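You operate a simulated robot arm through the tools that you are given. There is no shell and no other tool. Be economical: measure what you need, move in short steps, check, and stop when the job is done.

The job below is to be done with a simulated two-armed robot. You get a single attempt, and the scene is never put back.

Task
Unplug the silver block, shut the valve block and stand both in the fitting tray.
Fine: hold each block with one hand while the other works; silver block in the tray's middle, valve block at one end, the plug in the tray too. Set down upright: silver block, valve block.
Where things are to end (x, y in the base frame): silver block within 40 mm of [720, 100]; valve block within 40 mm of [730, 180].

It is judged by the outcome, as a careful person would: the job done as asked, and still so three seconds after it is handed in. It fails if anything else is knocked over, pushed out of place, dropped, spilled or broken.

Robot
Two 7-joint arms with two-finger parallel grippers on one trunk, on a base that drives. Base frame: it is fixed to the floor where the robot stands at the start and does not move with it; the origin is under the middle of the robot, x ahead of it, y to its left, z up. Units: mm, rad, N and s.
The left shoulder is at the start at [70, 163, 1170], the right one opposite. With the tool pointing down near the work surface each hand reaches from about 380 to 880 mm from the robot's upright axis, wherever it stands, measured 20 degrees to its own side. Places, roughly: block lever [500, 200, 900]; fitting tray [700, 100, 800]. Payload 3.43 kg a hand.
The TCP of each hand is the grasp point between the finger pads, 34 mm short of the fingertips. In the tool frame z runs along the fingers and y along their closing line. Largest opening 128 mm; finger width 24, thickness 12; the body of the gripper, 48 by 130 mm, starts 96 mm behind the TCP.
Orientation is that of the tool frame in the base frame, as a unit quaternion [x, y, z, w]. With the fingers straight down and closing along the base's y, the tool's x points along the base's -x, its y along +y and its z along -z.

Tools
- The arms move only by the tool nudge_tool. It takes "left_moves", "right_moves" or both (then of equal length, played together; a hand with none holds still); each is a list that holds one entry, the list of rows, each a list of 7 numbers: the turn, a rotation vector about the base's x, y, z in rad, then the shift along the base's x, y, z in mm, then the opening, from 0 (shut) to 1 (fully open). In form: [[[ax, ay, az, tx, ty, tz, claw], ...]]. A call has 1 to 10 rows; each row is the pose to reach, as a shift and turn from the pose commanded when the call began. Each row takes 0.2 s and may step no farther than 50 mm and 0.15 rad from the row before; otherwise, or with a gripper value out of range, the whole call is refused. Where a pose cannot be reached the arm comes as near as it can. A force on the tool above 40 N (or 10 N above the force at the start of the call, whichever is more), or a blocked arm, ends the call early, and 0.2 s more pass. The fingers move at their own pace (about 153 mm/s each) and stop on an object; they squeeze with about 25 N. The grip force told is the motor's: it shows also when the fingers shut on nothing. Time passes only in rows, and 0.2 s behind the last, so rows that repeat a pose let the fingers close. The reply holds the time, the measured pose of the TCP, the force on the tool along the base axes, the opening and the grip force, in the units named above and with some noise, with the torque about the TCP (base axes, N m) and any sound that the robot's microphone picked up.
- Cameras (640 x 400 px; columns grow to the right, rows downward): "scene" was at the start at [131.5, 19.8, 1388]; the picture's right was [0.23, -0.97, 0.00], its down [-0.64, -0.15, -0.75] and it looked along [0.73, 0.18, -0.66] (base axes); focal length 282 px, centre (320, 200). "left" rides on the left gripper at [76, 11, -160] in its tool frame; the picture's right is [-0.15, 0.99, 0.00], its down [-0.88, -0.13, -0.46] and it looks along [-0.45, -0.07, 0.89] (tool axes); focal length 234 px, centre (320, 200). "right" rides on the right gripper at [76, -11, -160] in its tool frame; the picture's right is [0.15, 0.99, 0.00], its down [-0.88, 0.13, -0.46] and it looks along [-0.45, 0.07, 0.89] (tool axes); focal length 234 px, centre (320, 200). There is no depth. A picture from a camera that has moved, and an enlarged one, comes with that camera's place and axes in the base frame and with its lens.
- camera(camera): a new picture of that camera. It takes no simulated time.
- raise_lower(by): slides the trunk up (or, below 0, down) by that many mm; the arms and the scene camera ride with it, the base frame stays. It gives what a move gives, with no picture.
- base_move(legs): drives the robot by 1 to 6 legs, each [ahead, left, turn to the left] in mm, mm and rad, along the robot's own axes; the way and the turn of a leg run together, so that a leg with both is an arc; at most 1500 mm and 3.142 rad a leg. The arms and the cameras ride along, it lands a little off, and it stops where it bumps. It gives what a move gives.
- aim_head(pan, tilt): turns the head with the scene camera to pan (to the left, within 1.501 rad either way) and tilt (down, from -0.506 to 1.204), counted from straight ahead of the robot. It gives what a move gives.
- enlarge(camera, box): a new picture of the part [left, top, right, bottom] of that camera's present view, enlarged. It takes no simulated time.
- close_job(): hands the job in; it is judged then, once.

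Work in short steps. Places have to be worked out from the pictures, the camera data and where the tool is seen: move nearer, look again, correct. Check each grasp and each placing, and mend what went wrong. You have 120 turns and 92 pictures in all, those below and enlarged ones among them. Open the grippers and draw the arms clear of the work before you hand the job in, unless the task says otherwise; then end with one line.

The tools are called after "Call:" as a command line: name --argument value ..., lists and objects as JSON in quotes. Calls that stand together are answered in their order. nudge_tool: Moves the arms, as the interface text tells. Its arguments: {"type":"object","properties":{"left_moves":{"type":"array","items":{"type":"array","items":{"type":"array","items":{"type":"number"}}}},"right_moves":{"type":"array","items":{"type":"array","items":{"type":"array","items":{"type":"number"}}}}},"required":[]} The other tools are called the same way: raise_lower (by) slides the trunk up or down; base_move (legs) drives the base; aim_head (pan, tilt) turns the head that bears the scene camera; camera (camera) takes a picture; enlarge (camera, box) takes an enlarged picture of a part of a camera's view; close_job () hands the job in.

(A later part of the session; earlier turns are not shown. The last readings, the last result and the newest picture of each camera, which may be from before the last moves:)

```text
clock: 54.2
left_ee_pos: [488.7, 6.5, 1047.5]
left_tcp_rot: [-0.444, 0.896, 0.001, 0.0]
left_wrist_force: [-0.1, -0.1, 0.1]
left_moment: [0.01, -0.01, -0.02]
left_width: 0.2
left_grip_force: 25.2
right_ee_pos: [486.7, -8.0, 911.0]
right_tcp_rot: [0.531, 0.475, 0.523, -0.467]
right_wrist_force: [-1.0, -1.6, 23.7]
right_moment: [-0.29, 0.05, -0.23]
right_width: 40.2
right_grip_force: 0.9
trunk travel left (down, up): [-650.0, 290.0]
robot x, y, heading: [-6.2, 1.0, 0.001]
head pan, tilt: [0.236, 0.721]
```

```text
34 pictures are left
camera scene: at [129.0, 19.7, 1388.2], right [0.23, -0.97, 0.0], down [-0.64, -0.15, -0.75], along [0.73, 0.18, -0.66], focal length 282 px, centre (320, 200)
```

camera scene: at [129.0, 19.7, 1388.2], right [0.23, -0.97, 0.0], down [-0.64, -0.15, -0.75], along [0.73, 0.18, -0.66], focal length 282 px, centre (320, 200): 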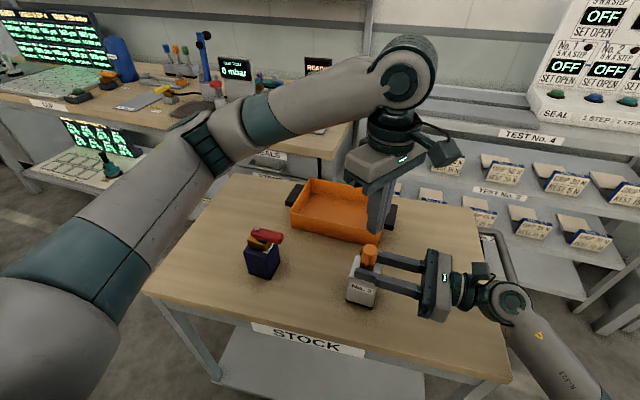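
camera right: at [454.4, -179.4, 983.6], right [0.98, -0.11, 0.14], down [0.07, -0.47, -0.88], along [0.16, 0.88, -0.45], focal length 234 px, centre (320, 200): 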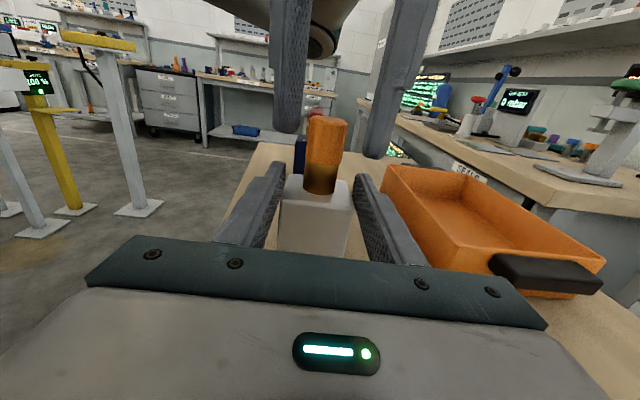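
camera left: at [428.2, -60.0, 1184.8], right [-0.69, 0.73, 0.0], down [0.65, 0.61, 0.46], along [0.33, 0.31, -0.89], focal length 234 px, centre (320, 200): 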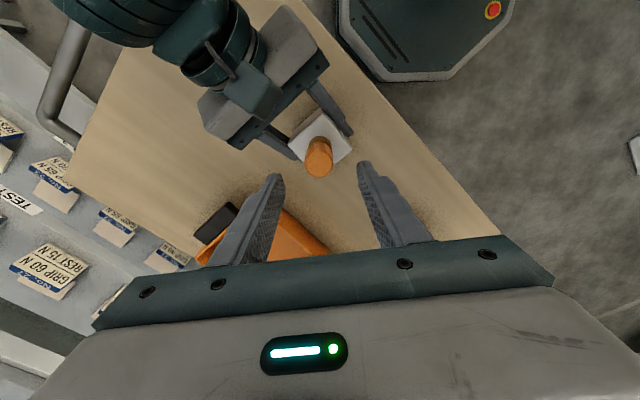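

The left hand is empty: the plug slipped out of its fingers and seems to be sitting in the socket. I zoom in.

Call:
enlarge --camera "right" --box '[220, 90, 420, 260]'

```text
2.35 times, centred on (320, 175) of right
camera zoom: at [457.3, -162.2, 989.6], right [0.98, -0.11, 0.15], down [0.08, -0.48, -0.87], along [0.16, 0.87, -0.46], focal length 551 px, centre (320, 259)
```

zoom: 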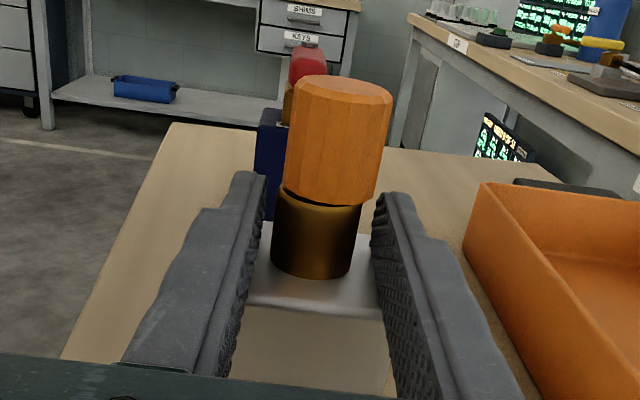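

The plug is unlatched and dropped back loosely into the socket. I retract the right hand straight back and regrip the cap deeper with the left.

Call:
nudge_tool --right_moves '[[[0, 0, 0, 0, 0, 3, 0.34], [0, 0, 0, 0, 0, 5, 0.34], [0, 0, 0, -4, -35, 5, 0.34], [0, 0, 0, -8, -70, 7, 0.34], [0, 0, 0, -12, -105, 10, 0.34], [0, 0, 0, -16, -140, 10, 0.34]]]' --left_moves '[[[0, 0, 0, 0, 0, 0, 0.4], [0, 0, 0, 0, 0, 0, 0.5], [0, 0, 0, 0, 0, -20, 0.5], [0, 0, 0, 0, 0, -30, 0.5], [0, 0, 0, 0, 0, -30, 0.5], [0, 0, 0, 0, 0, -30, 0.5]]]'

Call:
enlarge --camera "right" --box '[240, 60, 400, 260]'

Call:
enlarge --camera "scene" --box '[320, 225, 420, 325]'

```text
clock: 55.6
left_ee_pos: [489.7, 3.9, 1016.0]
left_tcp_rot: [-0.443, 0.896, 0.001, 0.001]
left_wrist_force: [-0.6, -1.2, 0.2]
left_moment: [0.01, 0.02, 0.05]
left_width: 64.3
left_grip_force: 0.1
right_ee_pos: [471.1, -149.0, 918.4]
right_tcp_rot: [0.531, 0.475, 0.522, -0.47]
right_wrist_force: [0.6, 0.5, 0.5]
right_moment: [-0.01, -0.01, 0.01]
right_width: 43.5
right_grip_force: 0.0
trunk travel left (down, up): [-650.0, 290.0]
robot x, y, heading: [-1.8, 0.6, 0.005]
head pan, tilt: [0.236, 0.721]
```

```text
2.00 times, centred on (320, 160) of right
camera zoom: at [442.0, -303.8, 998.0], right [0.98, -0.11, 0.14], down [0.08, -0.48, -0.87], along [0.16, 0.87, -0.46], focal length 468 px, centre (320, 280)
```

zoom: 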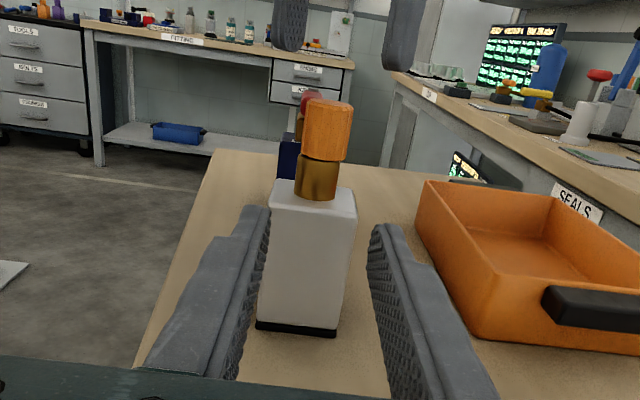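

```text
4.00 times, centred on (370, 275) of scene
camera zoom: at [130.7, 18.7, 1388.1], right [0.23, -0.97, 0.0], down [-0.64, -0.15, -0.75], along [0.73, 0.18, -0.66], focal length 1126 px, centre (120, -100)
```

zoom: 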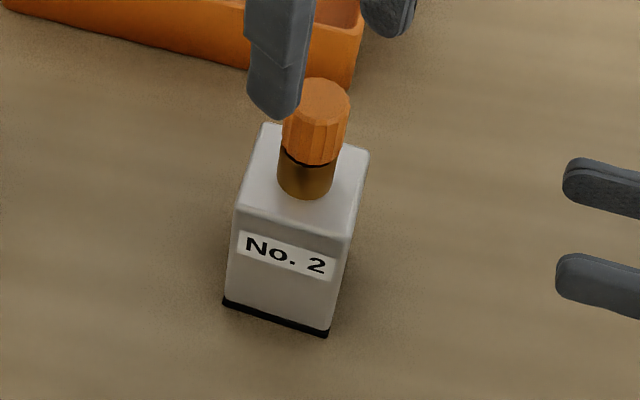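

The cap sits at about (491,6), slightly tilted and loose. I lower the left hand over it to z≈938 and close.

Call:
nudge_tool --left_moves '[[[0, 0, 0, 1, 1, -30, 0.5], [0, 0, 0, 1, 1, -60, 0.5], [0, 0, 0, 1, 1, -76, 0.5], [0, 0, 0, 1, 1, -76, 0.2], [0, 0, 0, 1, 1, -76, 0], [0, 0, 0, 1, 1, -76, 0], [0, 0, 0, 1, 1, -76, 0]]]'

Call:
enlarge --camera "right" --box '[240, 60, 400, 260]'

```text
clock: 57.2
left_ee_pos: [490.7, 5.7, 941.1]
left_tcp_rot: [-0.443, 0.896, 0.001, 0.0]
left_wrist_force: [-1.5, 1.1, -3.6]
left_moment: [0.05, 0.06, 0.05]
left_width: 28.9
left_grip_force: 25.4
right_ee_pos: [472.4, -147.2, 919.4]
right_tcp_rot: [0.532, 0.475, 0.521, -0.468]
right_wrist_force: [-0.2, -0.2, -0.6]
right_moment: [0.03, -0.01, -0.02]
right_width: 43.6
right_grip_force: 0.0
trunk travel left (down, up): [-650.0, 290.0]
robot x, y, heading: [-1.2, -4.4, -0.002]
head pan, tilt: [0.236, 0.721]
```

```text
2.00 times, centred on (320, 160) of right
camera zoom: at [442.6, -303.0, 998.1], right [0.98, -0.11, 0.14], down [0.08, -0.48, -0.87], along [0.16, 0.87, -0.47], focal length 468 px, centre (320, 280)
```

zoom: 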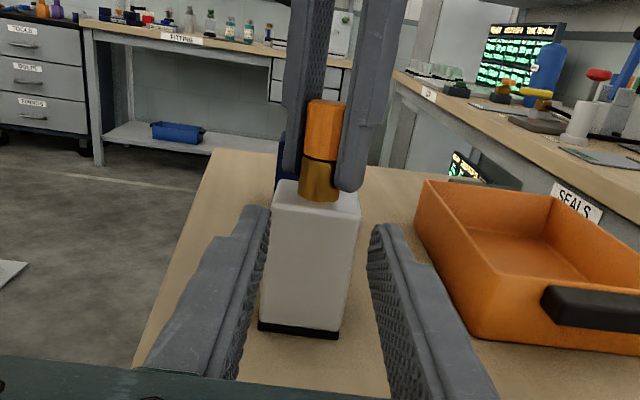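

The fingertips overlap the brass here, so I regrip 12 mm higher, on the cap only.

Call:
nudge_tool --left_moves '[[[0, 0, 0, 0, 0, 0, 0.4], [0, 0, 0, 0, 0, 6, 0.4], [0, 0, 0, 0, 0, 12, 0.4], [0, 0, 0, 0, 0, 12, 0.1], [0, 0, 0, 0, 0, 12, 0], [0, 0, 0, 0, 0, 12, 0], [0, 0, 0, 0, 0, 12, 0]]]'

Call:
nudge_tool --left_moves '[[[0, 0, 0, 0, 0, 2, 0], [0, 0, 0, 0, 0, 5, 0], [0, 0, 0, 0, 0, 8, 0], [0, 0, 0, 0, 0, 12, 0]]]'

Call:
enlarge --camera "right" --box '[240, 60, 400, 260]'

```text
clock: 58.8
left_ee_pos: [490.6, 6.1, 952.8]
left_tcp_rot: [-0.444, 0.896, 0.001, 0.0]
left_wrist_force: [-1.3, 1.2, 4.2]
left_moment: [0.09, -0.03, 0.01]
left_width: 29.1
left_grip_force: 25.2
right_ee_pos: [470.5, -148.6, 919.6]
right_tcp_rot: [0.532, 0.475, 0.522, -0.468]
right_wrist_force: [-0.3, -0.5, 0.0]
right_moment: [-0.01, 0.03, 0.0]
right_width: 43.5
right_grip_force: 0.0
trunk travel left (down, up): [-650.0, 290.0]
robot x, y, heading: [1.7, -1.7, 0.003]
head pan, tilt: [0.236, 0.721]
```

```text
clock: 59.8
left_ee_pos: [489.9, 5.4, 963.9]
left_tcp_rot: [-0.444, 0.896, 0.0, -0.001]
left_wrist_force: [-0.9, -0.9, -6.2]
left_moment: [0.03, -0.01, -0.02]
left_width: 29.0
left_grip_force: 25.3
right_ee_pos: [471.3, -148.1, 919.1]
right_tcp_rot: [0.532, 0.475, 0.522, -0.468]
right_wrist_force: [-0.3, 0.3, 0.3]
right_moment: [-0.02, 0.0, 0.0]
right_width: 43.6
right_grip_force: 0.1
trunk travel left (down, up): [-650.0, 290.0]
robot x, y, heading: [0.3, -1.9, 0.001]
head pan, tilt: [0.236, 0.721]
```

```text
2.00 times, centred on (320, 160) of right
camera zoom: at [442.6, -303.1, 998.0], right [0.98, -0.11, 0.14], down [0.08, -0.48, -0.87], along [0.16, 0.87, -0.47], focal length 468 px, centre (320, 280)
```

zoom: 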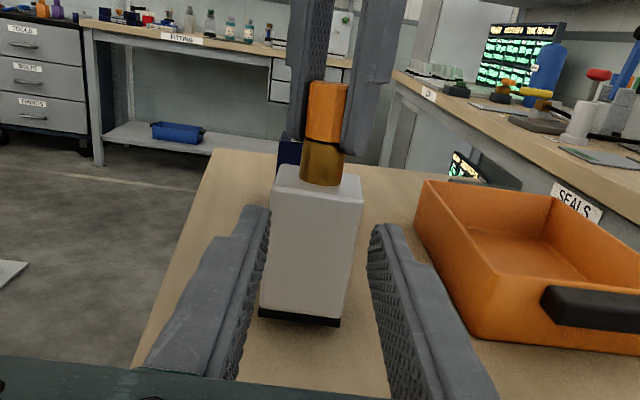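

The plug has reseated and the block hangs from it. I put the block back down and repeat the press-hold that worked, then pull more gently.

Call:
nudge_tool --left_moves '[[[0, 0, 0, 0, 0, -5, 0], [0, 0, 0, 0, 0, -9, 0], [0, 0, 0, 0, 0, -12, 0], [0, 0, 0, 0, 0, -12, 0.3], [0, 0, 0, 0, 0, 0, 0.5], [0, 0, 0, 0, 0, 20, 0.5], [0, 0, 0, 0, 0, 20, 0.5], [0, 0, 0, 0, 0, 20, 0.5], [0, 0, 0, 0, 0, 20, 0.5], [0, 0, 0, 0, 0, 20, 0.5]]]' --right_moves '[[[0, 0, 0, 0, 0, 0, 0.34], [0, 0, 0, 0, 0, 0, 0.34], [0, 0, 0, 0, 0, 0, 0.34], [0, 0, 0, 0, 0, 0, 0.34], [0, 0, 0, 2, 0, 0, 0.36], [0, 0, 0, 4, 20, 0, 0.36], [0, 0, 0, 7, 50, -1, 0.36], [0, 0, 0, 11, 85, -2, 0.36], [0, 0, 0, 15, 120, -2, 0.36], [0, 0, 0, 18.5, 143, -3, 0.36]]]'

Call:
enlarge --camera "right" --box '[220, 90, 420, 260]'

```text
clock: 62.0
left_ee_pos: [491.7, 6.6, 984.2]
left_tcp_rot: [-0.443, 0.896, 0.0, 0.0]
left_wrist_force: [0.3, -0.3, -0.5]
left_moment: [-0.01, -0.02, 0.02]
left_width: 63.8
left_grip_force: 0.0
right_ee_pos: [490.1, -5.1, 915.9]
right_tcp_rot: [0.532, 0.475, 0.521, -0.469]
right_wrist_force: [0.0, 0.4, 0.1]
right_moment: [0.0, -0.01, 0.01]
right_width: 46.1
right_grip_force: 0.0
trunk travel left (down, up): [-650.0, 290.0]
robot x, y, heading: [-0.0, -1.8, 0.0]
head pan, tilt: [0.236, 0.721]
```

```text
2.35 times, centred on (320, 175) of right
camera zoom: at [461.1, -158.9, 995.3], right [0.98, -0.11, 0.14], down [0.08, -0.48, -0.87], along [0.16, 0.87, -0.47], focal length 551 px, centre (320, 259)
```

zoom: 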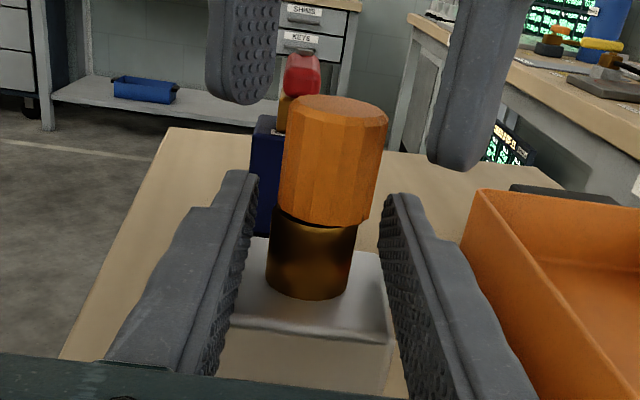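

Well placed. I press down with the right and grip the cap with the left at z≈957.

Call:
nudge_tool --left_moves '[[[0, 0, 0, 0, 0, -10, 0.5], [0, 0, 0, 0, 0, -20, 0.5], [0, 0, 0, 0, 0, -26, 0.5], [0, 0, 0, 0, 0, -27, 0.2], [0, 0, 0, 0, 0, -27, 0], [0, 0, 0, 0, 0, -27, 0]]]' --right_moves '[[[0, 0, 0, 0, 0, -2, 0.33], [0, 0, 0, 0, 0, -4, 0.33], [0, 0, 0, 0, 0, -5, 0.33], [0, 0, 0, 0, 0, -6, 0.33], [0, 0, 0, 0, 0, -7, 0.33], [0, 0, 0, 0, 0, -7.5, 0.33]]]'

```text
clock: 63.4
left_ee_pos: [489.9, 3.9, 958.3]
left_tcp_rot: [-0.444, 0.896, -0.001, 0.001]
left_wrist_force: [7.9, -6.5, 0.8]
left_moment: [-0.32, -0.39, -0.06]
left_width: 27.8
left_grip_force: 25.0
right_ee_pos: [490.9, -4.3, 910.6]
right_tcp_rot: [0.531, 0.475, 0.523, -0.469]
right_wrist_force: [-0.1, 3.5, 15.9]
right_moment: [-0.16, -0.15, -0.01]
right_width: 41.9
right_grip_force: 0.1
trunk travel left (down, up): [-650.0, 290.0]
robot x, y, heading: [-1.4, -0.2, 0.002]
head pan, tilt: [0.236, 0.721]
```

Call:
nudge_tool --left_moves '[[[0, 0, 0, 1.5, -1.2, 0, 0], [0, 0, 0, 1.5, -1.2, 2, 0], [0, 0, 0, 1.5, -1.2, 4, 0], [0, 0, 0, 1.5, -1.2, 6, 0], [0, 0, 0, 1.5, -1.2, 8, 0], [0, 0, 0, 1.5, -1.2, 10, 0]]]'

Call:
enlarge --camera "right" --box '[220, 60, 420, 230]'

```text
clock: 64.8
left_ee_pos: [491.2, 4.7, 968.6]
left_tcp_rot: [-0.444, 0.896, 0.001, 0.001]
left_wrist_force: [0.4, 1.2, -1.1]
left_moment: [0.03, 0.04, -0.02]
left_width: 27.8
left_grip_force: 25.3
right_ee_pos: [490.4, -3.4, 911.1]
right_tcp_rot: [0.531, 0.474, 0.524, -0.467]
right_wrist_force: [10.4, -0.7, 33.3]
right_moment: [-0.44, -0.14, 0.11]
right_width: 42.4
right_grip_force: 0.0
trunk travel left (down, up): [-650.0, 290.0]
robot x, y, heading: [-0.7, 1.9, 0.001]
head pan, tilt: [0.236, 0.721]
```

```text
2.35 times, centred on (320, 145) of right
camera zoom: at [460.4, -159.4, 989.4], right [0.98, -0.11, 0.15], down [0.08, -0.48, -0.87], along [0.17, 0.87, -0.46], focal length 551 px, centre (320, 329)
```

zoom: 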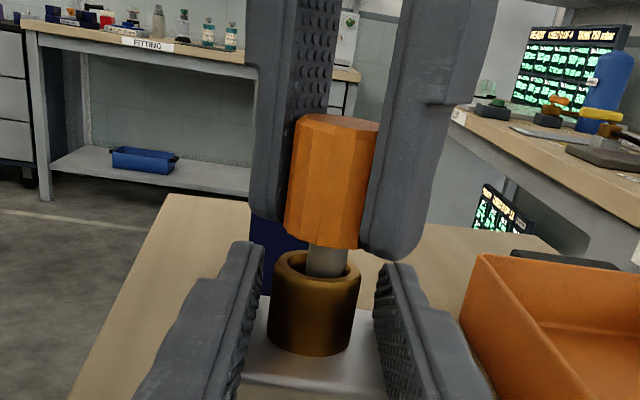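

Free again with good pad overlap. I lift slowly.

Call:
nudge_tool --left_moves '[[[0, 0, 0, 0, 0, 2, 0], [0, 0, 0, 0, 0, 4, 0], [0, 0, 0, 0, 0, 7, 0], [0, 0, 0, 0, 0, 10, 0], [0, 0, 0, 0, 0, 14, 0], [0, 0, 0, 0, 0, 18, 0]]]'

Call:
enlarge --camera "right" --box '[220, 30, 420, 200]'

```text
clock: 66.2
left_ee_pos: [490.2, 4.5, 986.9]
left_tcp_rot: [-0.444, 0.896, -0.001, 0.001]
left_wrist_force: [0.5, -0.7, -0.1]
left_moment: [0.0, 0.01, 0.01]
left_width: 27.5
left_grip_force: 25.1
right_ee_pos: [489.5, -4.8, 910.9]
right_tcp_rot: [0.531, 0.474, 0.524, -0.468]
right_wrist_force: [8.9, -0.8, 37.4]
right_moment: [-0.5, -0.09, 0.06]
right_width: 42.4
right_grip_force: 0.0
trunk travel left (down, up): [-650.0, 290.0]
robot x, y, heading: [0.5, -0.6, 0.002]
head pan, tilt: [0.236, 0.721]
```

```text
2.35 times, centred on (320, 115) of right
camera zoom: at [459.9, -159.4, 989.4], right [0.98, -0.11, 0.15], down [0.08, -0.48, -0.87], along [0.17, 0.87, -0.46], focal length 551 px, centre (320, 400)
```

zoom: 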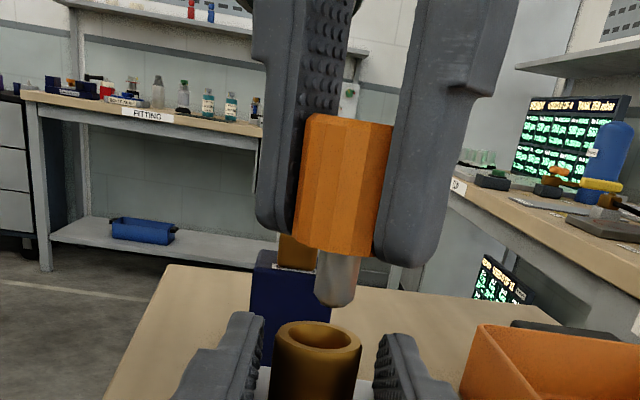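

The plug is out and held. I lift it clear while turning the left hand to face forward, and retract the right hand from the block.

Call:
nudge_tool --left_moves '[[[0, 0, 0, 0, 0, 10, 0], [0, 0, 0, 0, 0, 22, 0], [0, 0, -0.13, 5, 0, 36, 0], [0, 0, -0.26, 10, 0, 50, 0], [0, 0, -0.39, 15, 0, 64, 0], [0, 0, -0.52, 20, 0, 75, 0], [0, 0, -0.65, 30, 0, 75, 0], [0, 0, -0.78, 40, 0, 75, 0], [0, 0, -0.9, 50, 0, 75, 0]]]' --right_moves '[[[0, 0, 0, 0, 0, 4, 0.34], [0, 0, 0, 0, 0, 7, 0.36], [0, 0, 0, -4, -30, 8, 0.36], [0, 0, 0, -7, -60, 10, 0.36], [0, 0, 0, -11, -90, 12, 0.36], [0, 0, 0, -15, -120, 15, 0.36], [0, 0, 0, -18, -150, 20, 0.36], [0, 0, 0, -18, -170, 30, 0.36], [0, 0, 0, -18, -180, 40, 0.36]]]'

Call:
camera --camera "scene"

```text
clock: 68.2
left_ee_pos: [542.0, 4.3, 1061.6]
left_tcp_rot: [-0.009, 1.0, 0.0, 0.001]
left_wrist_force: [0.1, 0.4, -0.2]
left_moment: [-0.01, -0.03, -0.03]
left_width: 27.8
left_grip_force: 24.9
right_ee_pos: [471.6, -184.2, 948.2]
right_tcp_rot: [0.533, 0.475, 0.521, -0.468]
right_wrist_force: [0.3, 0.0, -0.2]
right_moment: [-0.04, 0.01, -0.01]
right_width: 46.1
right_grip_force: 0.0
trunk travel left (down, up): [-650.0, 290.0]
robot x, y, heading: [3.9, 0.3, -0.0]
head pan, tilt: [0.236, 0.721]
```

```text
25 pictures are left
camera scene: at [131.4, 19.3, 1388.0], right [0.23, -0.97, 0.0], down [-0.64, -0.15, -0.75], along [0.73, 0.18, -0.66], focal length 282 px, centre (320, 200)
```

scene: 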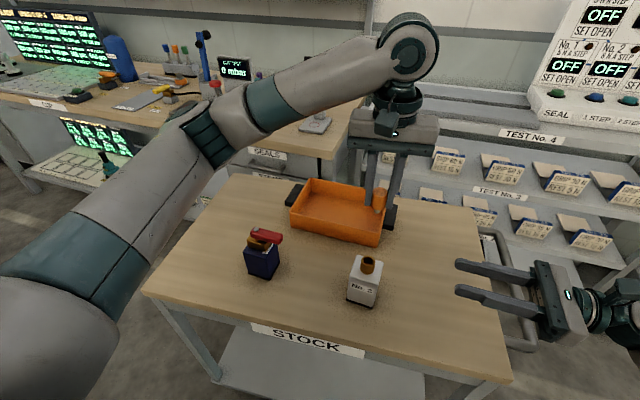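

The plug is held firmly and the silver block stands unplugged. I carry the plug over the -y end of the tray, tilting the hand so it can be laid down.

Call:
nudge_tool --left_moves '[[[0, -0.13, 0, 30, 5, -5, 0], [0, -0.26, 0, 60, 10, -15, 0], [0, -0.39, 0, 90, 15, -25, 0], [0, -0.52, 0, 120, 20, -40, 0], [0, -0.65, 0, 145, 24, -60, 0], [0, -0.7, 0, 153, 24, -100, 0], [0, -0.7, 0, 153, 24, -140, 0], [0, -0.7, 0, 153, 24, -165, 0]]]'

Call:
enlarge --camera "scene" --box '[270, 150, 430, 260]'

```text
clock: 70.0
left_ee_pos: [694.2, 28.7, 898.2]
left_tcp_rot: [-0.011, 0.939, -0.002, 0.344]
left_wrist_force: [0.3, 0.3, -1.2]
left_moment: [0.0, -0.02, 0.02]
left_width: 27.7
left_grip_force: 25.4
right_ee_pos: [471.9, -183.9, 948.6]
right_tcp_rot: [0.532, 0.475, 0.522, -0.468]
right_wrist_force: [0.2, -0.4, 0.0]
right_moment: [-0.01, 0.03, -0.02]
right_width: 46.1
right_grip_force: 0.1
trunk travel left (down, up): [-650.0, 290.0]
robot x, y, heading: [3.1, 0.7, -0.001]
head pan, tilt: [0.236, 0.721]
```

```text
3.64 times, centred on (350, 205) of scene
camera zoom: at [129.6, 19.0, 1388.6], right [0.23, -0.97, 0.0], down [-0.64, -0.15, -0.75], along [0.73, 0.18, -0.66], focal length 1024 px, centre (211, 182)
```

zoom: 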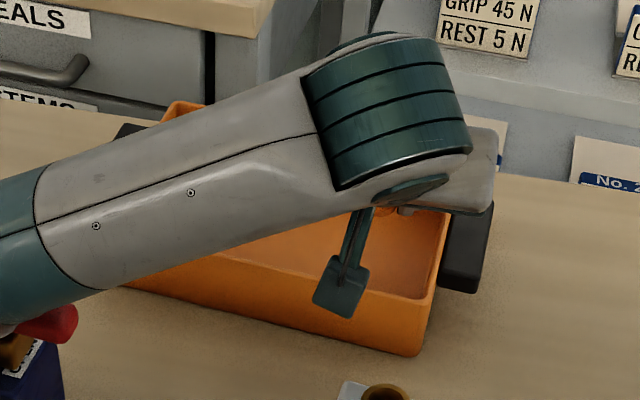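

The camera bracket and forearm come low here, so I reduce the tilt to 0.4 rad before descending and then check clearances.

Call:
nudge_tool --left_moves '[[[0, 0.15, 0, 6, 0, 10, 0], [0, 0.3, 0, 12, 0, 5, 0], [0, 0.3, 0, 12, 0, -15, 0], [0, 0.3, 0, 12, 0, -30, 0]]]'

Call:
camera --camera "scene"

Call:
camera --camera "left"

```text
clock: 71.2
left_ee_pos: [709.4, 30.9, 895.6]
left_tcp_rot: [-0.011, 0.975, -0.004, 0.221]
left_wrist_force: [0.3, 0.3, 0.0]
left_moment: [-0.01, 0.01, -0.05]
left_width: 27.7
left_grip_force: 24.9
right_ee_pos: [462.3, -184.0, 952.4]
right_tcp_rot: [0.529, 0.477, 0.525, -0.467]
right_wrist_force: [-0.2, -0.6, 0.0]
right_moment: [0.01, -0.01, 0.05]
right_width: 46.1
right_grip_force: 0.1
trunk travel left (down, up): [-650.0, 290.0]
robot x, y, heading: [-2.3, 2.8, 0.006]
head pan, tilt: [0.236, 0.721]
stopped in row 4 (left hand): the arm was blocked; the commanded pose is now the measured one
```

```text
23 pictures are left
camera scene: at [117.4, 18.4, 1389.3], right [0.24, -0.97, 0.0], down [-0.63, -0.15, -0.76], along [0.74, 0.18, -0.65], focal length 282 px, centre (320, 200)
```

scene: 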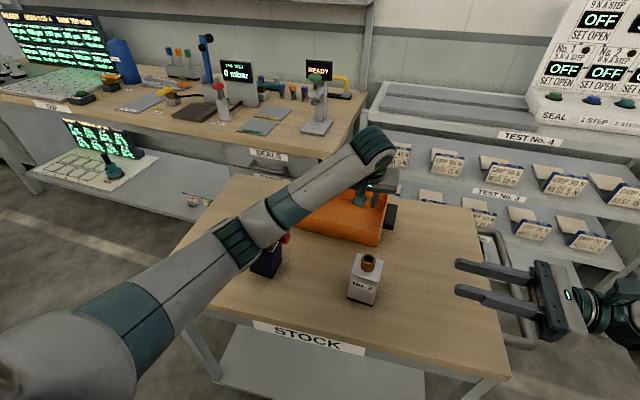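

```text
22 pictures are left
camera left: at [570.7, 42.1, 1006.0], right [0.11, 0.99, 0.05], down [0.6, -0.11, 0.79], along [0.79, -0.06, -0.61], focal length 234 px, centre (320, 200)
```

left: 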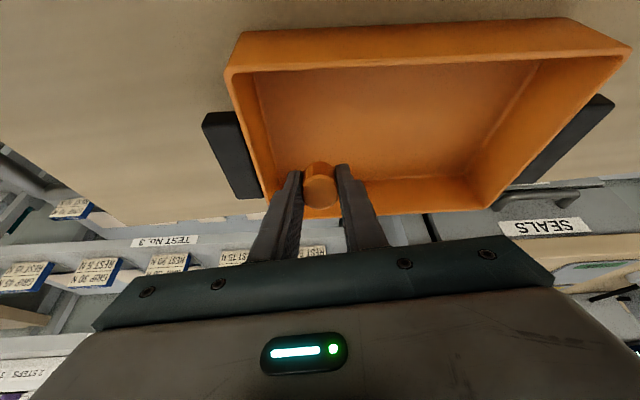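

The arm is blocked; the left forearm is probably resting on the valve block, and the robot has been pushed back slightly. I raise the left hand straight back up right away.

Call:
nudge_tool --left_moves '[[[0, 0, 0, 0, 0, 20, 0], [0, 0, 0, 0, 0, 45, 0], [0, 0, 0, 0, 0, 75, 0], [0, 0, 0, 0, 0, 110, 0]]]'

Call:
enlarge --camera "scene" --box '[190, 160, 410, 320]'

```text
clock: 72.2
left_ee_pos: [712.3, 29.1, 987.2]
left_tcp_rot: [-0.009, 0.978, -0.003, 0.208]
left_wrist_force: [0.3, -0.3, -0.8]
left_moment: [-0.02, -0.03, -0.01]
left_width: 27.7
left_grip_force: 25.4
right_ee_pos: [471.8, -184.8, 948.1]
right_tcp_rot: [0.532, 0.475, 0.522, -0.468]
right_wrist_force: [-0.3, 0.0, -0.5]
right_moment: [0.0, -0.01, 0.01]
right_width: 45.8
right_grip_force: 0.0
trunk travel left (down, up): [-650.0, 290.0]
robot x, y, heading: [-1.1, -2.2, 0.002]
head pan, tilt: [0.236, 0.721]
```

```text
2.50 times, centred on (300, 240) of scene
camera zoom: at [131.2, 19.6, 1387.7], right [0.23, -0.97, 0.0], down [-0.64, -0.15, -0.75], along [0.73, 0.17, -0.66], focal length 704 px, centre (370, 100)
```

zoom: 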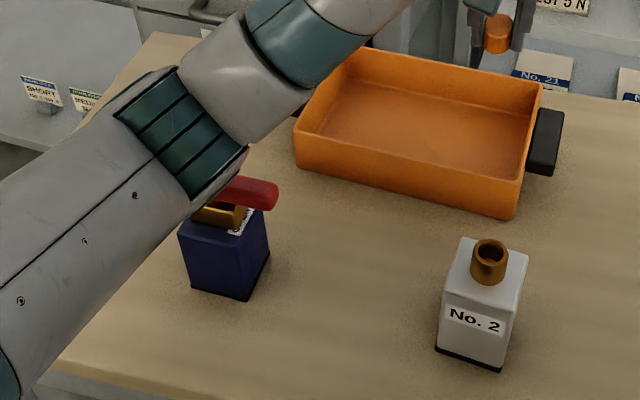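

The valve, tray and silver block are all still in place. The left elbow hangs too low, so I raise the trunk 200 mm to let both arms work from higher up.

Call:
raise_lower --by 200

Call:
nudge_tool --left_moves '[[[0, 0.1, 0, 0, 0, -40, 0], [0, 0.2, 0, 0, 0, -80, 0], [0, 0.3, 0, 0, 0, -120, 0], [0, 0.42, 0, 0, 0, -160, 0], [0, 0.42, 0, 0, 0, -200, 0]]]'

Call:
camera --camera "scene"

```text
clock: 74.4
left_ee_pos: [713.6, 29.4, 1188.6]
left_tcp_rot: [-0.01, 0.978, -0.001, 0.21]
left_wrist_force: [0.1, -0.7, -0.7]
left_moment: [-0.01, -0.01, -0.02]
left_width: 27.5
left_grip_force: 24.9
right_ee_pos: [472.5, -185.1, 1147.5]
right_tcp_rot: [0.532, 0.475, 0.521, -0.469]
right_wrist_force: [0.6, -0.3, 0.5]
right_moment: [0.03, -0.01, 0.0]
right_width: 46.2
right_grip_force: 0.0
trunk travel left (down, up): [-850.0, 90.0]
robot x, y, heading: [-2.1, -2.0, 0.001]
head pan, tilt: [0.236, 0.721]
```

```text
clock: 75.6
left_ee_pos: [712.8, 29.2, 988.6]
left_tcp_rot: [-0.01, 1.0, -0.001, 0.001]
left_wrist_force: [0.0, -0.8, -1.5]
left_moment: [-0.03, -0.01, -0.02]
left_width: 27.6
left_grip_force: 25.3
right_ee_pos: [472.1, -183.6, 1147.9]
right_tcp_rot: [0.532, 0.475, 0.522, -0.468]
right_wrist_force: [0.1, 0.2, -0.9]
right_moment: [-0.03, -0.04, -0.02]
right_width: 45.9
right_grip_force: 0.1
trunk travel left (down, up): [-850.0, 90.0]
robot x, y, heading: [-0.6, -0.7, 0.003]
head pan, tilt: [0.236, 0.721]
```

```text
20 pictures are left
camera scene: at [131.5, 19.6, 1588.0], right [0.23, -0.97, 0.0], down [-0.64, -0.15, -0.75], along [0.73, 0.18, -0.66], focal length 282 px, centre (320, 200)
```

scene: 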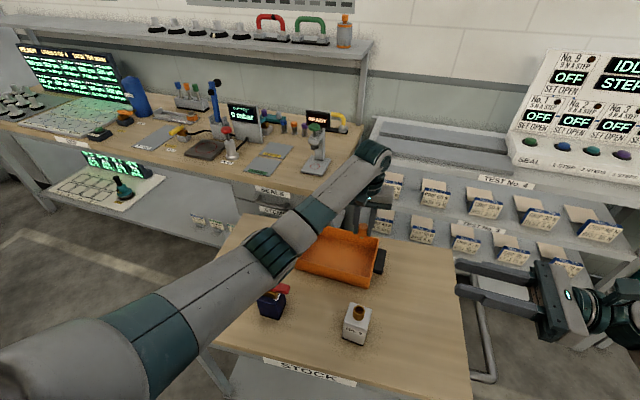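

The forearm is now well above the valve, and the hand points straight down with the plug. I lower it into the tray's -y end.

Call:
nudge_tool --left_moves '[[[0, 0, 0, 0, -2, -35, 0], [0, 0, 0, 0, -2, -70, 0], [0, 0, 0, 0, -2, -100, 0], [0, 0, 0, 0, -2, -118, 0], [0, 0, 0, 0, -2, -126, 0]]]'

Call:
enlarge --camera "scene" --box '[240, 200, 420, 340]'

```text
clock: 76.8
left_ee_pos: [713.3, 26.6, 861.8]
left_tcp_rot: [-0.01, 1.0, -0.001, 0.001]
left_wrist_force: [-0.2, 0.5, -0.7]
left_moment: [-0.01, 0.03, 0.01]
left_width: 27.5
left_grip_force: 25.2
right_ee_pos: [472.5, -184.7, 1148.2]
right_tcp_rot: [0.532, 0.475, 0.522, -0.468]
right_wrist_force: [-0.3, 0.5, -1.1]
right_moment: [-0.03, 0.03, -0.04]
right_width: 46.0
right_grip_force: 0.0
trunk travel left (down, up): [-850.0, 90.0]
robot x, y, heading: [-2.0, -0.6, 0.001]
head pan, tilt: [0.236, 0.721]
```

```text
2.86 times, centred on (330, 270) of scene
camera zoom: at [131.3, 19.5, 1588.0], right [0.23, -0.97, 0.0], down [-0.64, -0.15, -0.75], along [0.73, 0.18, -0.66], focal length 804 px, centre (291, 0)
```

zoom: 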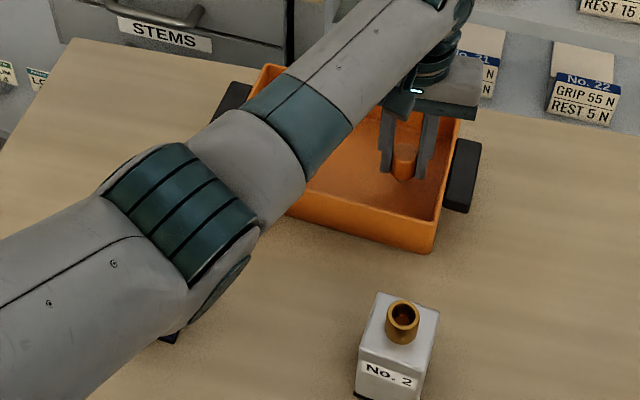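

Plug hangs just above the tray floor. I lower gently to contact, then open slightly to release.

Call:
nudge_tool --left_moves '[[[0, 0, 0, 0, 0, -3, 0], [0, 0, 0, 0, 0, -6, 0], [0, 0, 0, 0, 0, -8, 0]]]'

```text
clock: 77.6
left_ee_pos: [712.9, 27.0, 857.6]
left_tcp_rot: [-0.01, 1.0, -0.002, 0.003]
left_wrist_force: [-0.4, 1.3, 15.8]
left_moment: [0.09, 0.04, -0.02]
left_width: 27.5
left_grip_force: 25.7
right_ee_pos: [470.2, -184.2, 1149.0]
right_tcp_rot: [0.532, 0.475, 0.523, -0.468]
right_wrist_force: [-0.4, -0.1, 0.3]
right_moment: [0.01, -0.06, 0.04]
right_width: 46.0
right_grip_force: 0.1
trunk travel left (down, up): [-850.0, 90.0]
robot x, y, heading: [1.8, -3.3, -0.003]
head pan, tilt: [0.236, 0.721]
```

Contact at 16 N. I open a little at a time, then lift straight out.

Call:
nudge_tool --left_moves '[[[0, 0, 0, 0, 0, 2, 0.23], [0, 0, 0, 0, 0, 2, 0.28], [0, 0, 0, 0, 0, 2, 0.32], [0, 0, 0, 0, 0, 2, 0.32], [0, 0, 0, 0, 0, 25, 0.32], [0, 0, 0, 0, 0, 60, 0.32], [0, 0, 0, 0, 0, 100, 0.32], [0, 0, 0, -10, 20, 140, 0.32], [0, 0, 0, -30, 50, 170, 0.5], [0, 0, 0, -60, 80, 200, 0.7]]]'

Call:
enlarge --camera "scene" --box '[240, 200, 420, 340]'

```text
refused: row 10 steps farther than a row can; nothing moved
```

```text
2.86 times, centred on (330, 270) of scene
camera zoom: at [128.9, 19.3, 1588.5], right [0.23, -0.97, 0.0], down [-0.64, -0.15, -0.75], along [0.73, 0.18, -0.66], focal length 804 px, centre (291, 0)
```

zoom: 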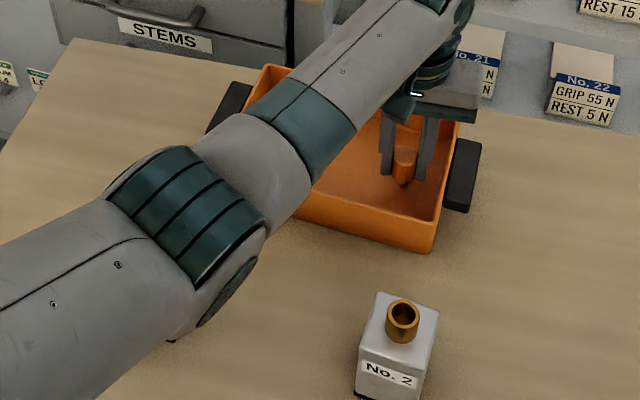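

That call was refused because its last step was too long, so I resend it with smaller steps.

Call:
nudge_tool --left_moves '[[[0, 0, 0, 0, 0, 2, 0.23], [0, 0, 0, 0, 0, 2, 0.28], [0, 0, 0, 0, 0, 2, 0.32], [0, 0, 0, 0, 0, 2, 0.32], [0, 0, 0, 0, 0, 25, 0.32], [0, 0, 0, 0, 0, 60, 0.32], [0, 0, 0, 0, 0, 100, 0.32], [0, 0, 0, -5, 20, 135, 0.32], [0, 0, 0, -20, 45, 165, 0.5], [0, 0, 0, -40, 70, 190, 0.7]]]'

Call:
enlarge --camera "scene" --box '[240, 200, 420, 340]'

```text
clock: 79.8
left_ee_pos: [671.6, 98.7, 1046.0]
left_tcp_rot: [-0.009, 1.0, -0.001, 0.001]
left_wrist_force: [0.3, 0.0, -0.6]
left_moment: [0.02, -0.06, 0.01]
left_width: 89.6
left_grip_force: 0.1
right_ee_pos: [471.0, -183.6, 1148.1]
right_tcp_rot: [0.532, 0.474, 0.523, -0.468]
right_wrist_force: [0.0, 0.2, -0.3]
right_moment: [-0.01, 0.0, -0.02]
right_width: 46.1
right_grip_force: 0.2
trunk travel left (down, up): [-850.0, 90.0]
robot x, y, heading: [-1.0, -0.9, 0.005]
head pan, tilt: [0.236, 0.721]
```

```text
2.86 times, centred on (330, 270) of scene
camera zoom: at [130.1, 21.0, 1588.0], right [0.23, -0.97, 0.0], down [-0.64, -0.15, -0.75], along [0.73, 0.17, -0.66], focal length 804 px, centre (291, 0)
```

zoom: 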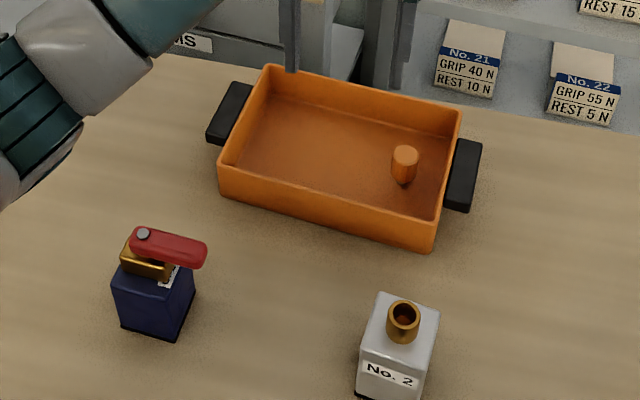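

The plug stands in the tray's -y end. Next I turn the right hand back to vertical above the silver block at about (492,5), closing along x to match the block's yaw.

Call:
nudge_tool --right_moves '[[[-0.149, 0.0157, 0, 2, 19, -4, 0.7], [-0.298, 0.0314, 0, 4, 38, -8, 0.7], [-0.447, 0.047, 0, 6, 57, -12, 0.8], [-0.596, 0.0627, 0, 8, 76, -18, 0.8], [-0.745, 0.0784, 0, 10, 95, -26, 0.8], [-0.895, 0.094, 0, 12, 114, -36, 0.8], [-1.044, 0.11, 0, 14, 133, -46, 0.8], [-1.193, 0.1255, 0, 16, 152, -58, 0.8], [-1.342, 0.141, 0, 18, 171, -72, 0.8], [-1.49, 0.157, 0, 21, 189, -88, 0.8]]]'

```text
clock: 82.0
left_ee_pos: [672.2, 98.4, 1044.4]
left_tcp_rot: [-0.009, 1.0, -0.002, 0.001]
left_wrist_force: [0.2, 0.5, -0.3]
left_moment: [-0.03, 0.03, 0.02]
left_width: 89.4
left_grip_force: 0.0
right_ee_pos: [494.6, 7.5, 1059.4]
right_tcp_rot: [0.744, 0.668, 0.022, -0.014]
right_wrist_force: [-1.1, -0.7, 0.0]
right_moment: [-0.02, 0.05, 0.01]
right_width: 102.5
right_grip_force: 0.0
trunk travel left (down, up): [-850.0, 90.0]
robot x, y, heading: [0.3, -2.0, 0.001]
head pan, tilt: [0.236, 0.721]
```

Call:
nudge_tool --right_moves '[[[-0.05, 0.014, 0, -1, -1, -40, 0.8], [-0.05, 0.014, 0, -2, -2, -85, 0.8]]]'

Call:
camera --camera "right"

```text
clock: 82.6
left_ee_pos: [674.4, 96.5, 1043.9]
left_tcp_rot: [-0.011, 1.0, -0.002, 0.001]
left_wrist_force: [-0.6, 0.6, -0.7]
left_moment: [0.02, -0.01, -0.04]
left_width: 90.1
left_grip_force: 0.0
right_ee_pos: [492.0, 4.0, 975.7]
right_tcp_rot: [0.744, 0.668, 0.001, -0.003]
right_wrist_force: [-0.3, -0.4, 0.7]
right_moment: [0.0, 0.02, -0.04]
right_width: 102.2
right_grip_force: 0.0
trunk travel left (down, up): [-850.0, 90.0]
robot x, y, heading: [-0.4, 5.0, 0.001]
head pan, tilt: [0.236, 0.721]
```

```text
16 pictures are left
camera right: at [488.7, 79.5, 1135.1], right [1.0, 0.04, 0.0], down [0.04, -0.89, 0.45], along [0.02, -0.45, -0.89], focal length 234 px, centre (320, 200)
```

right: 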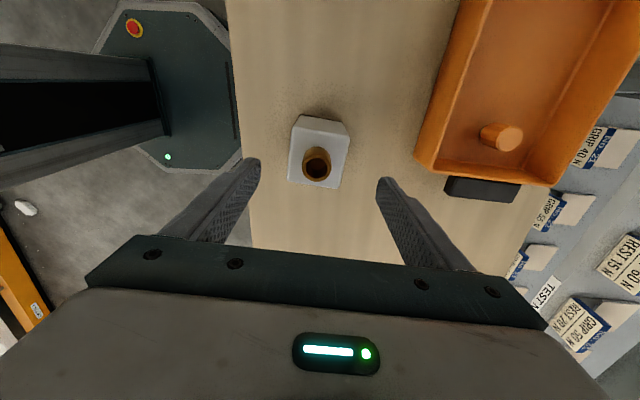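

Brass at about (489,11) from this view. I centre and descend to grasp height.

Call:
nudge_tool --right_moves '[[[0, 0, 0, -1, 3, -40, 0.8], [0, 0, 0, -1.5, 5, -80, 0.75], [0, 0, 0, -1.5, 5, -117, 0.7], [0, 0, 0, -1.5, 5, -117, 0.4], [0, 0, 0, -1.5, 5, -117, 0.2], [0, 0, 0, -1.5, 5, -117, 0.2]]]'

```text
clock: 84.0
left_ee_pos: [672.7, 96.8, 1044.8]
left_tcp_rot: [-0.01, 1.0, -0.002, 0.002]
left_wrist_force: [0.1, 0.1, 0.0]
left_moment: [0.0, -0.01, 0.03]
left_width: 89.5
left_grip_force: 0.1
right_ee_pos: [490.9, 8.3, 857.7]
right_tcp_rot: [0.745, 0.667, 0.0, -0.003]
right_wrist_force: [-1.3, -0.6, 0.4]
right_moment: [0.07, 0.0, 0.03]
right_width: 59.8
right_grip_force: 24.7
trunk travel left (down, up): [-850.0, 90.0]
robot x, y, heading: [-4.1, 3.6, -0.002]
head pan, tilt: [0.236, 0.721]
```

Silver block grasped (60 mm). I lift it and clear the left hand away to the left at the same time.

Call:
nudge_tool --right_moves '[[[0, 0, 0, 0, 0, 10, 0.2], [0, 0, 0, 0, 0, 30, 0.2], [0, 0, 0, 0, 0, 55, 0.2], [0, 0, 0, 0, 0, 80, 0.2], [0, 0, 0, 0, 0, 105, 0.2], [0, 0, 0, 0, 0, 120, 0.2], [0, 0, 0, 0, 0, 120, 0.2], [0, 0, 0, 0, 0, 120, 0.2]]]' --left_moves '[[[0, 0, 0, -20, 35, 10, 0.8], [0, 0, 0, -40, 70, 20, 0.9], [0, 0, 0, -60, 105, 30, 1], [0, 0, 0, -80, 140, 40, 1], [0, 0, 0, -100, 175, 50, 1], [0, 0, 0, -120, 210, 60, 1], [0, 0, 0, -140, 245, 70, 1], [0, 0, 0, -160, 280, 80, 1]]]'

```text
clock: 85.8
left_ee_pos: [511.8, 380.3, 1126.2]
left_tcp_rot: [-0.01, 1.0, -0.002, 0.002]
left_wrist_force: [0.6, 0.0, -0.2]
left_moment: [0.0, -0.01, -0.01]
left_width: 128.0
left_grip_force: 0.1
right_ee_pos: [488.6, 7.1, 976.9]
right_tcp_rot: [0.744, 0.668, 0.001, -0.002]
right_wrist_force: [-0.1, -0.2, -5.2]
right_moment: [0.03, -0.02, 0.0]
right_width: 59.7
right_grip_force: 24.8
trunk travel left (down, up): [-850.0, 90.0]
robot x, y, heading: [-2.2, -0.8, 0.002]
head pan, tilt: [0.236, 0.721]
```

Lift confirmed (5 N weight). I carry it over the tray centre.

Call:
nudge_tool --right_moves '[[[0, 0, 0, 29, 11, 0, 0.2], [0, 0, 0, 58, 23, 0, 0.2], [0, 0, 0, 87, 35, 0, 0.2], [0, 0, 0, 116, 46, 0, 0.2], [0, 0, 0, 145, 58, 0, 0.2], [0, 0, 0, 174, 70, 0, 0.2], [0, 0, 0, 203, 81, 0, 0.2], [0, 0, 0, 232, 92, 0, 0.2]]]'

Call:
camera --camera "scene"

```text
clock: 87.6
left_ee_pos: [514.1, 379.9, 1124.6]
left_tcp_rot: [-0.01, 1.0, -0.003, 0.001]
left_wrist_force: [0.1, 0.3, 0.9]
left_moment: [-0.06, 0.03, 0.0]
left_width: 128.0
left_grip_force: 0.0
right_ee_pos: [722.9, 102.1, 977.2]
right_tcp_rot: [0.744, 0.668, 0.0, -0.003]
right_wrist_force: [-0.1, 0.3, -5.9]
right_moment: [0.0, -0.03, 0.0]
right_width: 59.7
right_grip_force: 25.2
trunk travel left (down, up): [-850.0, 90.0]
robot x, y, heading: [1.7, -3.0, 0.002]
head pan, tilt: [0.236, 0.721]
```

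```text
15 pictures are left
camera scene: at [132.2, 22.6, 1587.8], right [0.23, -0.97, 0.0], down [-0.64, -0.16, -0.75], along [0.73, 0.17, -0.66], focal length 282 px, centre (320, 200)
```

scene: 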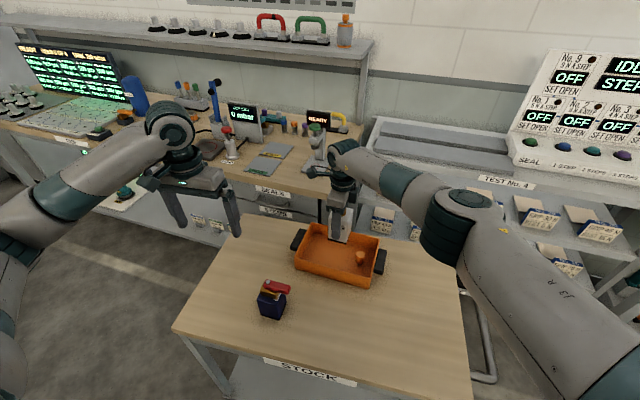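

Clear to lower: block descends into the tray's middle.

Call:
nudge_tool --right_moves '[[[0, 0, 0, -1, -2, -35, 0.2], [0, 0, 0, -2, -3, -70, 0.2], [0, 0, 0, -2, -3, -95, 0.2], [0, 0, 0, -2, -3, -108, 0.2], [0, 0, 0, -2, -3, -112, 0.2], [0, 0, 0, -2, -3, -115, 0.2]]]'

Call:
enlarge --camera "scene" --box '[250, 200, 410, 310]'

```text
clock: 89.0
left_ee_pos: [513.4, 377.5, 1125.8]
left_tcp_rot: [-0.01, 1.0, 0.0, 0.0]
left_wrist_force: [0.8, -0.3, 0.1]
left_moment: [0.01, 0.03, 0.01]
left_width: 128.0
left_grip_force: 0.0
right_ee_pos: [709.1, 91.6, 870.2]
right_tcp_rot: [0.744, 0.668, 0.001, -0.002]
right_wrist_force: [-0.2, -0.9, -5.2]
right_moment: [0.03, 0.01, -0.02]
right_width: 59.9
right_grip_force: 24.8
right hand out of reach, approached as far as the arm can: row 3, 4, 5, 6
trunk travel left (down, up): [-850.0, 90.0]
robot x, y, heading: [-0.5, 0.6, 0.002]
head pan, tilt: [0.236, 0.721]
```

```text
3.64 times, centred on (330, 255) of scene
camera zoom: at [132.2, 19.1, 1587.9], right [0.23, -0.97, 0.0], down [-0.64, -0.15, -0.75], along [0.73, 0.18, -0.66], focal length 1024 px, centre (284, 0)
```

zoom: 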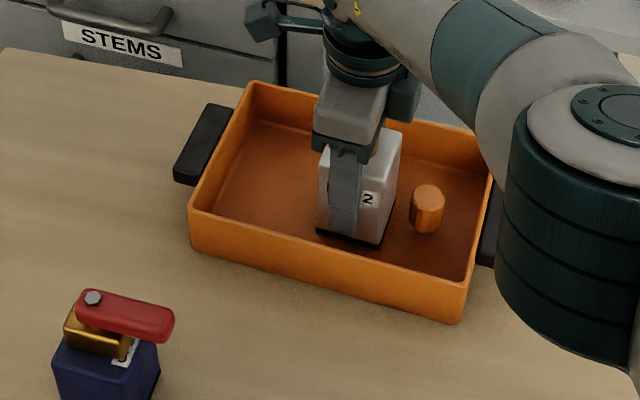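

Right arm is at its reach limit at (709,92,870), within tolerance for the silver block. I lower the trunk a few mm to set it down.

Call:
raise_lower --by -5

Call:
raise_lower --by -3

```text
clock: 89.5
left_ee_pos: [513.0, 377.3, 1119.3]
left_tcp_rot: [-0.01, 1.0, -0.001, 0.001]
left_wrist_force: [-0.6, -0.6, -0.5]
left_moment: [0.0, -0.02, -0.02]
left_width: 127.9
left_grip_force: 0.1
right_ee_pos: [712.2, 92.3, 864.2]
right_tcp_rot: [0.744, 0.668, 0.0, -0.003]
right_wrist_force: [0.6, -0.3, -5.2]
right_moment: [0.03, 0.02, 0.03]
right_width: 60.0
right_grip_force: 25.3
trunk travel left (down, up): [-845.0, 95.0]
robot x, y, heading: [2.9, -4.3, 0.001]
head pan, tilt: [0.236, 0.721]
```

```text
clock: 90.1
left_ee_pos: [513.4, 377.2, 1116.6]
left_tcp_rot: [-0.01, 1.0, -0.003, 0.0]
left_wrist_force: [-0.6, 0.6, 0.3]
left_moment: [-0.02, -0.02, 0.0]
left_width: 128.1
left_grip_force: 0.1
right_ee_pos: [710.5, 93.1, 864.3]
right_tcp_rot: [0.745, 0.667, 0.001, -0.003]
right_wrist_force: [-1.5, -1.2, 1.5]
right_moment: [0.06, -0.12, -0.04]
right_width: 60.0
right_grip_force: 24.4
trunk travel left (down, up): [-842.0, 98.0]
robot x, y, heading: [-4.6, -1.2, -0.002]
head pan, tilt: [0.236, 0.721]
```

The block is resting on the tray floor. I open the fingers slightly without moving.

Call:
nudge_tool --right_moves '[[[0, 0, 0, 0, 0, 0, 0.52], [0, 0, 0, 0, 0, 0, 0.55]]]'

```text
clock: 90.7
left_ee_pos: [512.4, 377.8, 1117.9]
left_tcp_rot: [-0.009, 1.0, -0.002, 0.0]
left_wrist_force: [-0.3, 1.4, 0.0]
left_moment: [0.03, -0.02, 0.0]
left_width: 127.9
left_grip_force: 0.0
right_ee_pos: [710.6, 92.8, 862.9]
right_tcp_rot: [0.744, 0.668, 0.0, -0.003]
right_wrist_force: [-0.2, -0.1, 0.1]
right_moment: [0.02, 0.02, -0.03]
right_width: 70.1
right_grip_force: 0.0
trunk travel left (down, up): [-842.0, 98.0]
robot x, y, heading: [-0.0, -0.2, 0.001]
head pan, tilt: [0.236, 0.721]
```

Call:
nudge_tool --right_moves '[[[0, 0, 0, 0, 0, 10, 0.55]]]'

```text
clock: 91.1
left_ee_pos: [512.9, 375.9, 1117.6]
left_tcp_rot: [-0.01, 1.0, -0.001, 0.001]
left_wrist_force: [-0.1, -0.2, -0.9]
left_moment: [0.02, 0.0, 0.02]
left_width: 127.9
left_grip_force: 0.0
right_ee_pos: [711.1, 91.2, 873.6]
right_tcp_rot: [0.744, 0.668, 0.0, -0.002]
right_wrist_force: [0.3, -0.5, -0.1]
right_moment: [0.03, 0.0, 0.02]
right_width: 70.3
right_grip_force: 0.0
trunk travel left (down, up): [-842.0, 98.0]
robot x, y, heading: [3.7, -0.4, 0.0]
head pan, tilt: [0.236, 0.721]
```

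Clean release. I lift the right hand out and stage it, while the left turns its wrist for holding the valve block from +y.

Call:
nudge_tool --right_moves '[[[0, 0, 0, 0, 0, 40, 0.55], [0, 0, 0, 0, 0, 80, 0.55], [0, 0, 0, 0, 0, 125, 0.55], [0, 0, 0, -20, 0, 140, 0.4], [0, 0, 0, -50, 0, 150, 0.3], [0, 0, 0, -80, 0, 150, 0.2], [0, 0, 0, -110, 0, 150, 0.1], [0, 0, 0, -140, 0, 150, 0], [0, 0, 0, -160, 0, 150, 0], [0, 0, 0, -160, 0, 150, 0]]]' --left_moves '[[[0, 0, 0.15, 0, 5, -5, 1], [0, 0, 0.3, 0, 10, -10, 1], [0, 0, 0.45, 0, 15, -15, 1], [0, 0, 0.6, 0, 20, -20, 1], [0, 0, 0.75, 0, 25, -25, 1], [0, 0, 0.9, 0, 30, -30, 1], [0, 0, 1.05, 0, 35, -35, 1], [0, 0, 1.2, 0, 40, -40, 1], [0, 0, 1.35, 0, 45, -45, 1], [0, 0, 1.49, 0, 50, -50, 1]]]'

Call:
enlarge --camera "scene" --box '[220, 190, 420, 330]'

```text
clock: 93.3
left_ee_pos: [512.4, 427.8, 1067.9]
left_tcp_rot: [-0.686, 0.728, 0.0, 0.002]
left_wrist_force: [-0.1, -0.3, 0.2]
left_moment: [-0.05, -0.01, -0.03]
left_width: 127.8
left_grip_force: 0.1
right_ee_pos: [550.5, 91.9, 1023.3]
right_tcp_rot: [0.744, 0.668, 0.0, -0.002]
right_wrist_force: [0.9, -0.1, 0.0]
right_moment: [0.03, 0.0, 0.01]
right_width: 0.2
right_grip_force: 24.7
trunk travel left (down, up): [-842.0, 98.0]
robot x, y, heading: [-0.4, -4.3, -0.001]
head pan, tilt: [0.236, 0.721]
```

```text
2.86 times, centred on (320, 260) of scene
camera zoom: at [131.7, 19.9, 1580.0], right [0.23, -0.97, 0.0], down [-0.64, -0.15, -0.75], along [0.73, 0.17, -0.66], focal length 804 px, centre (320, 29)
```

zoom: 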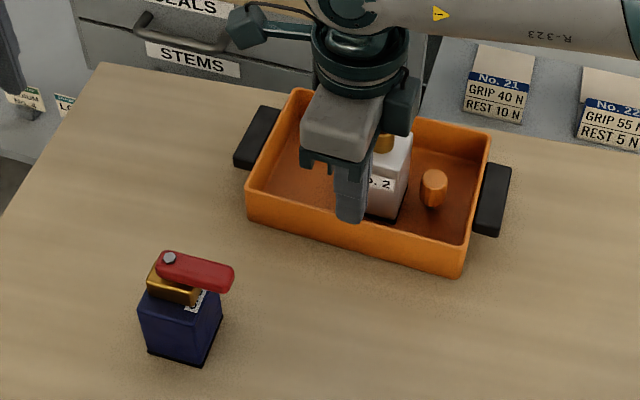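

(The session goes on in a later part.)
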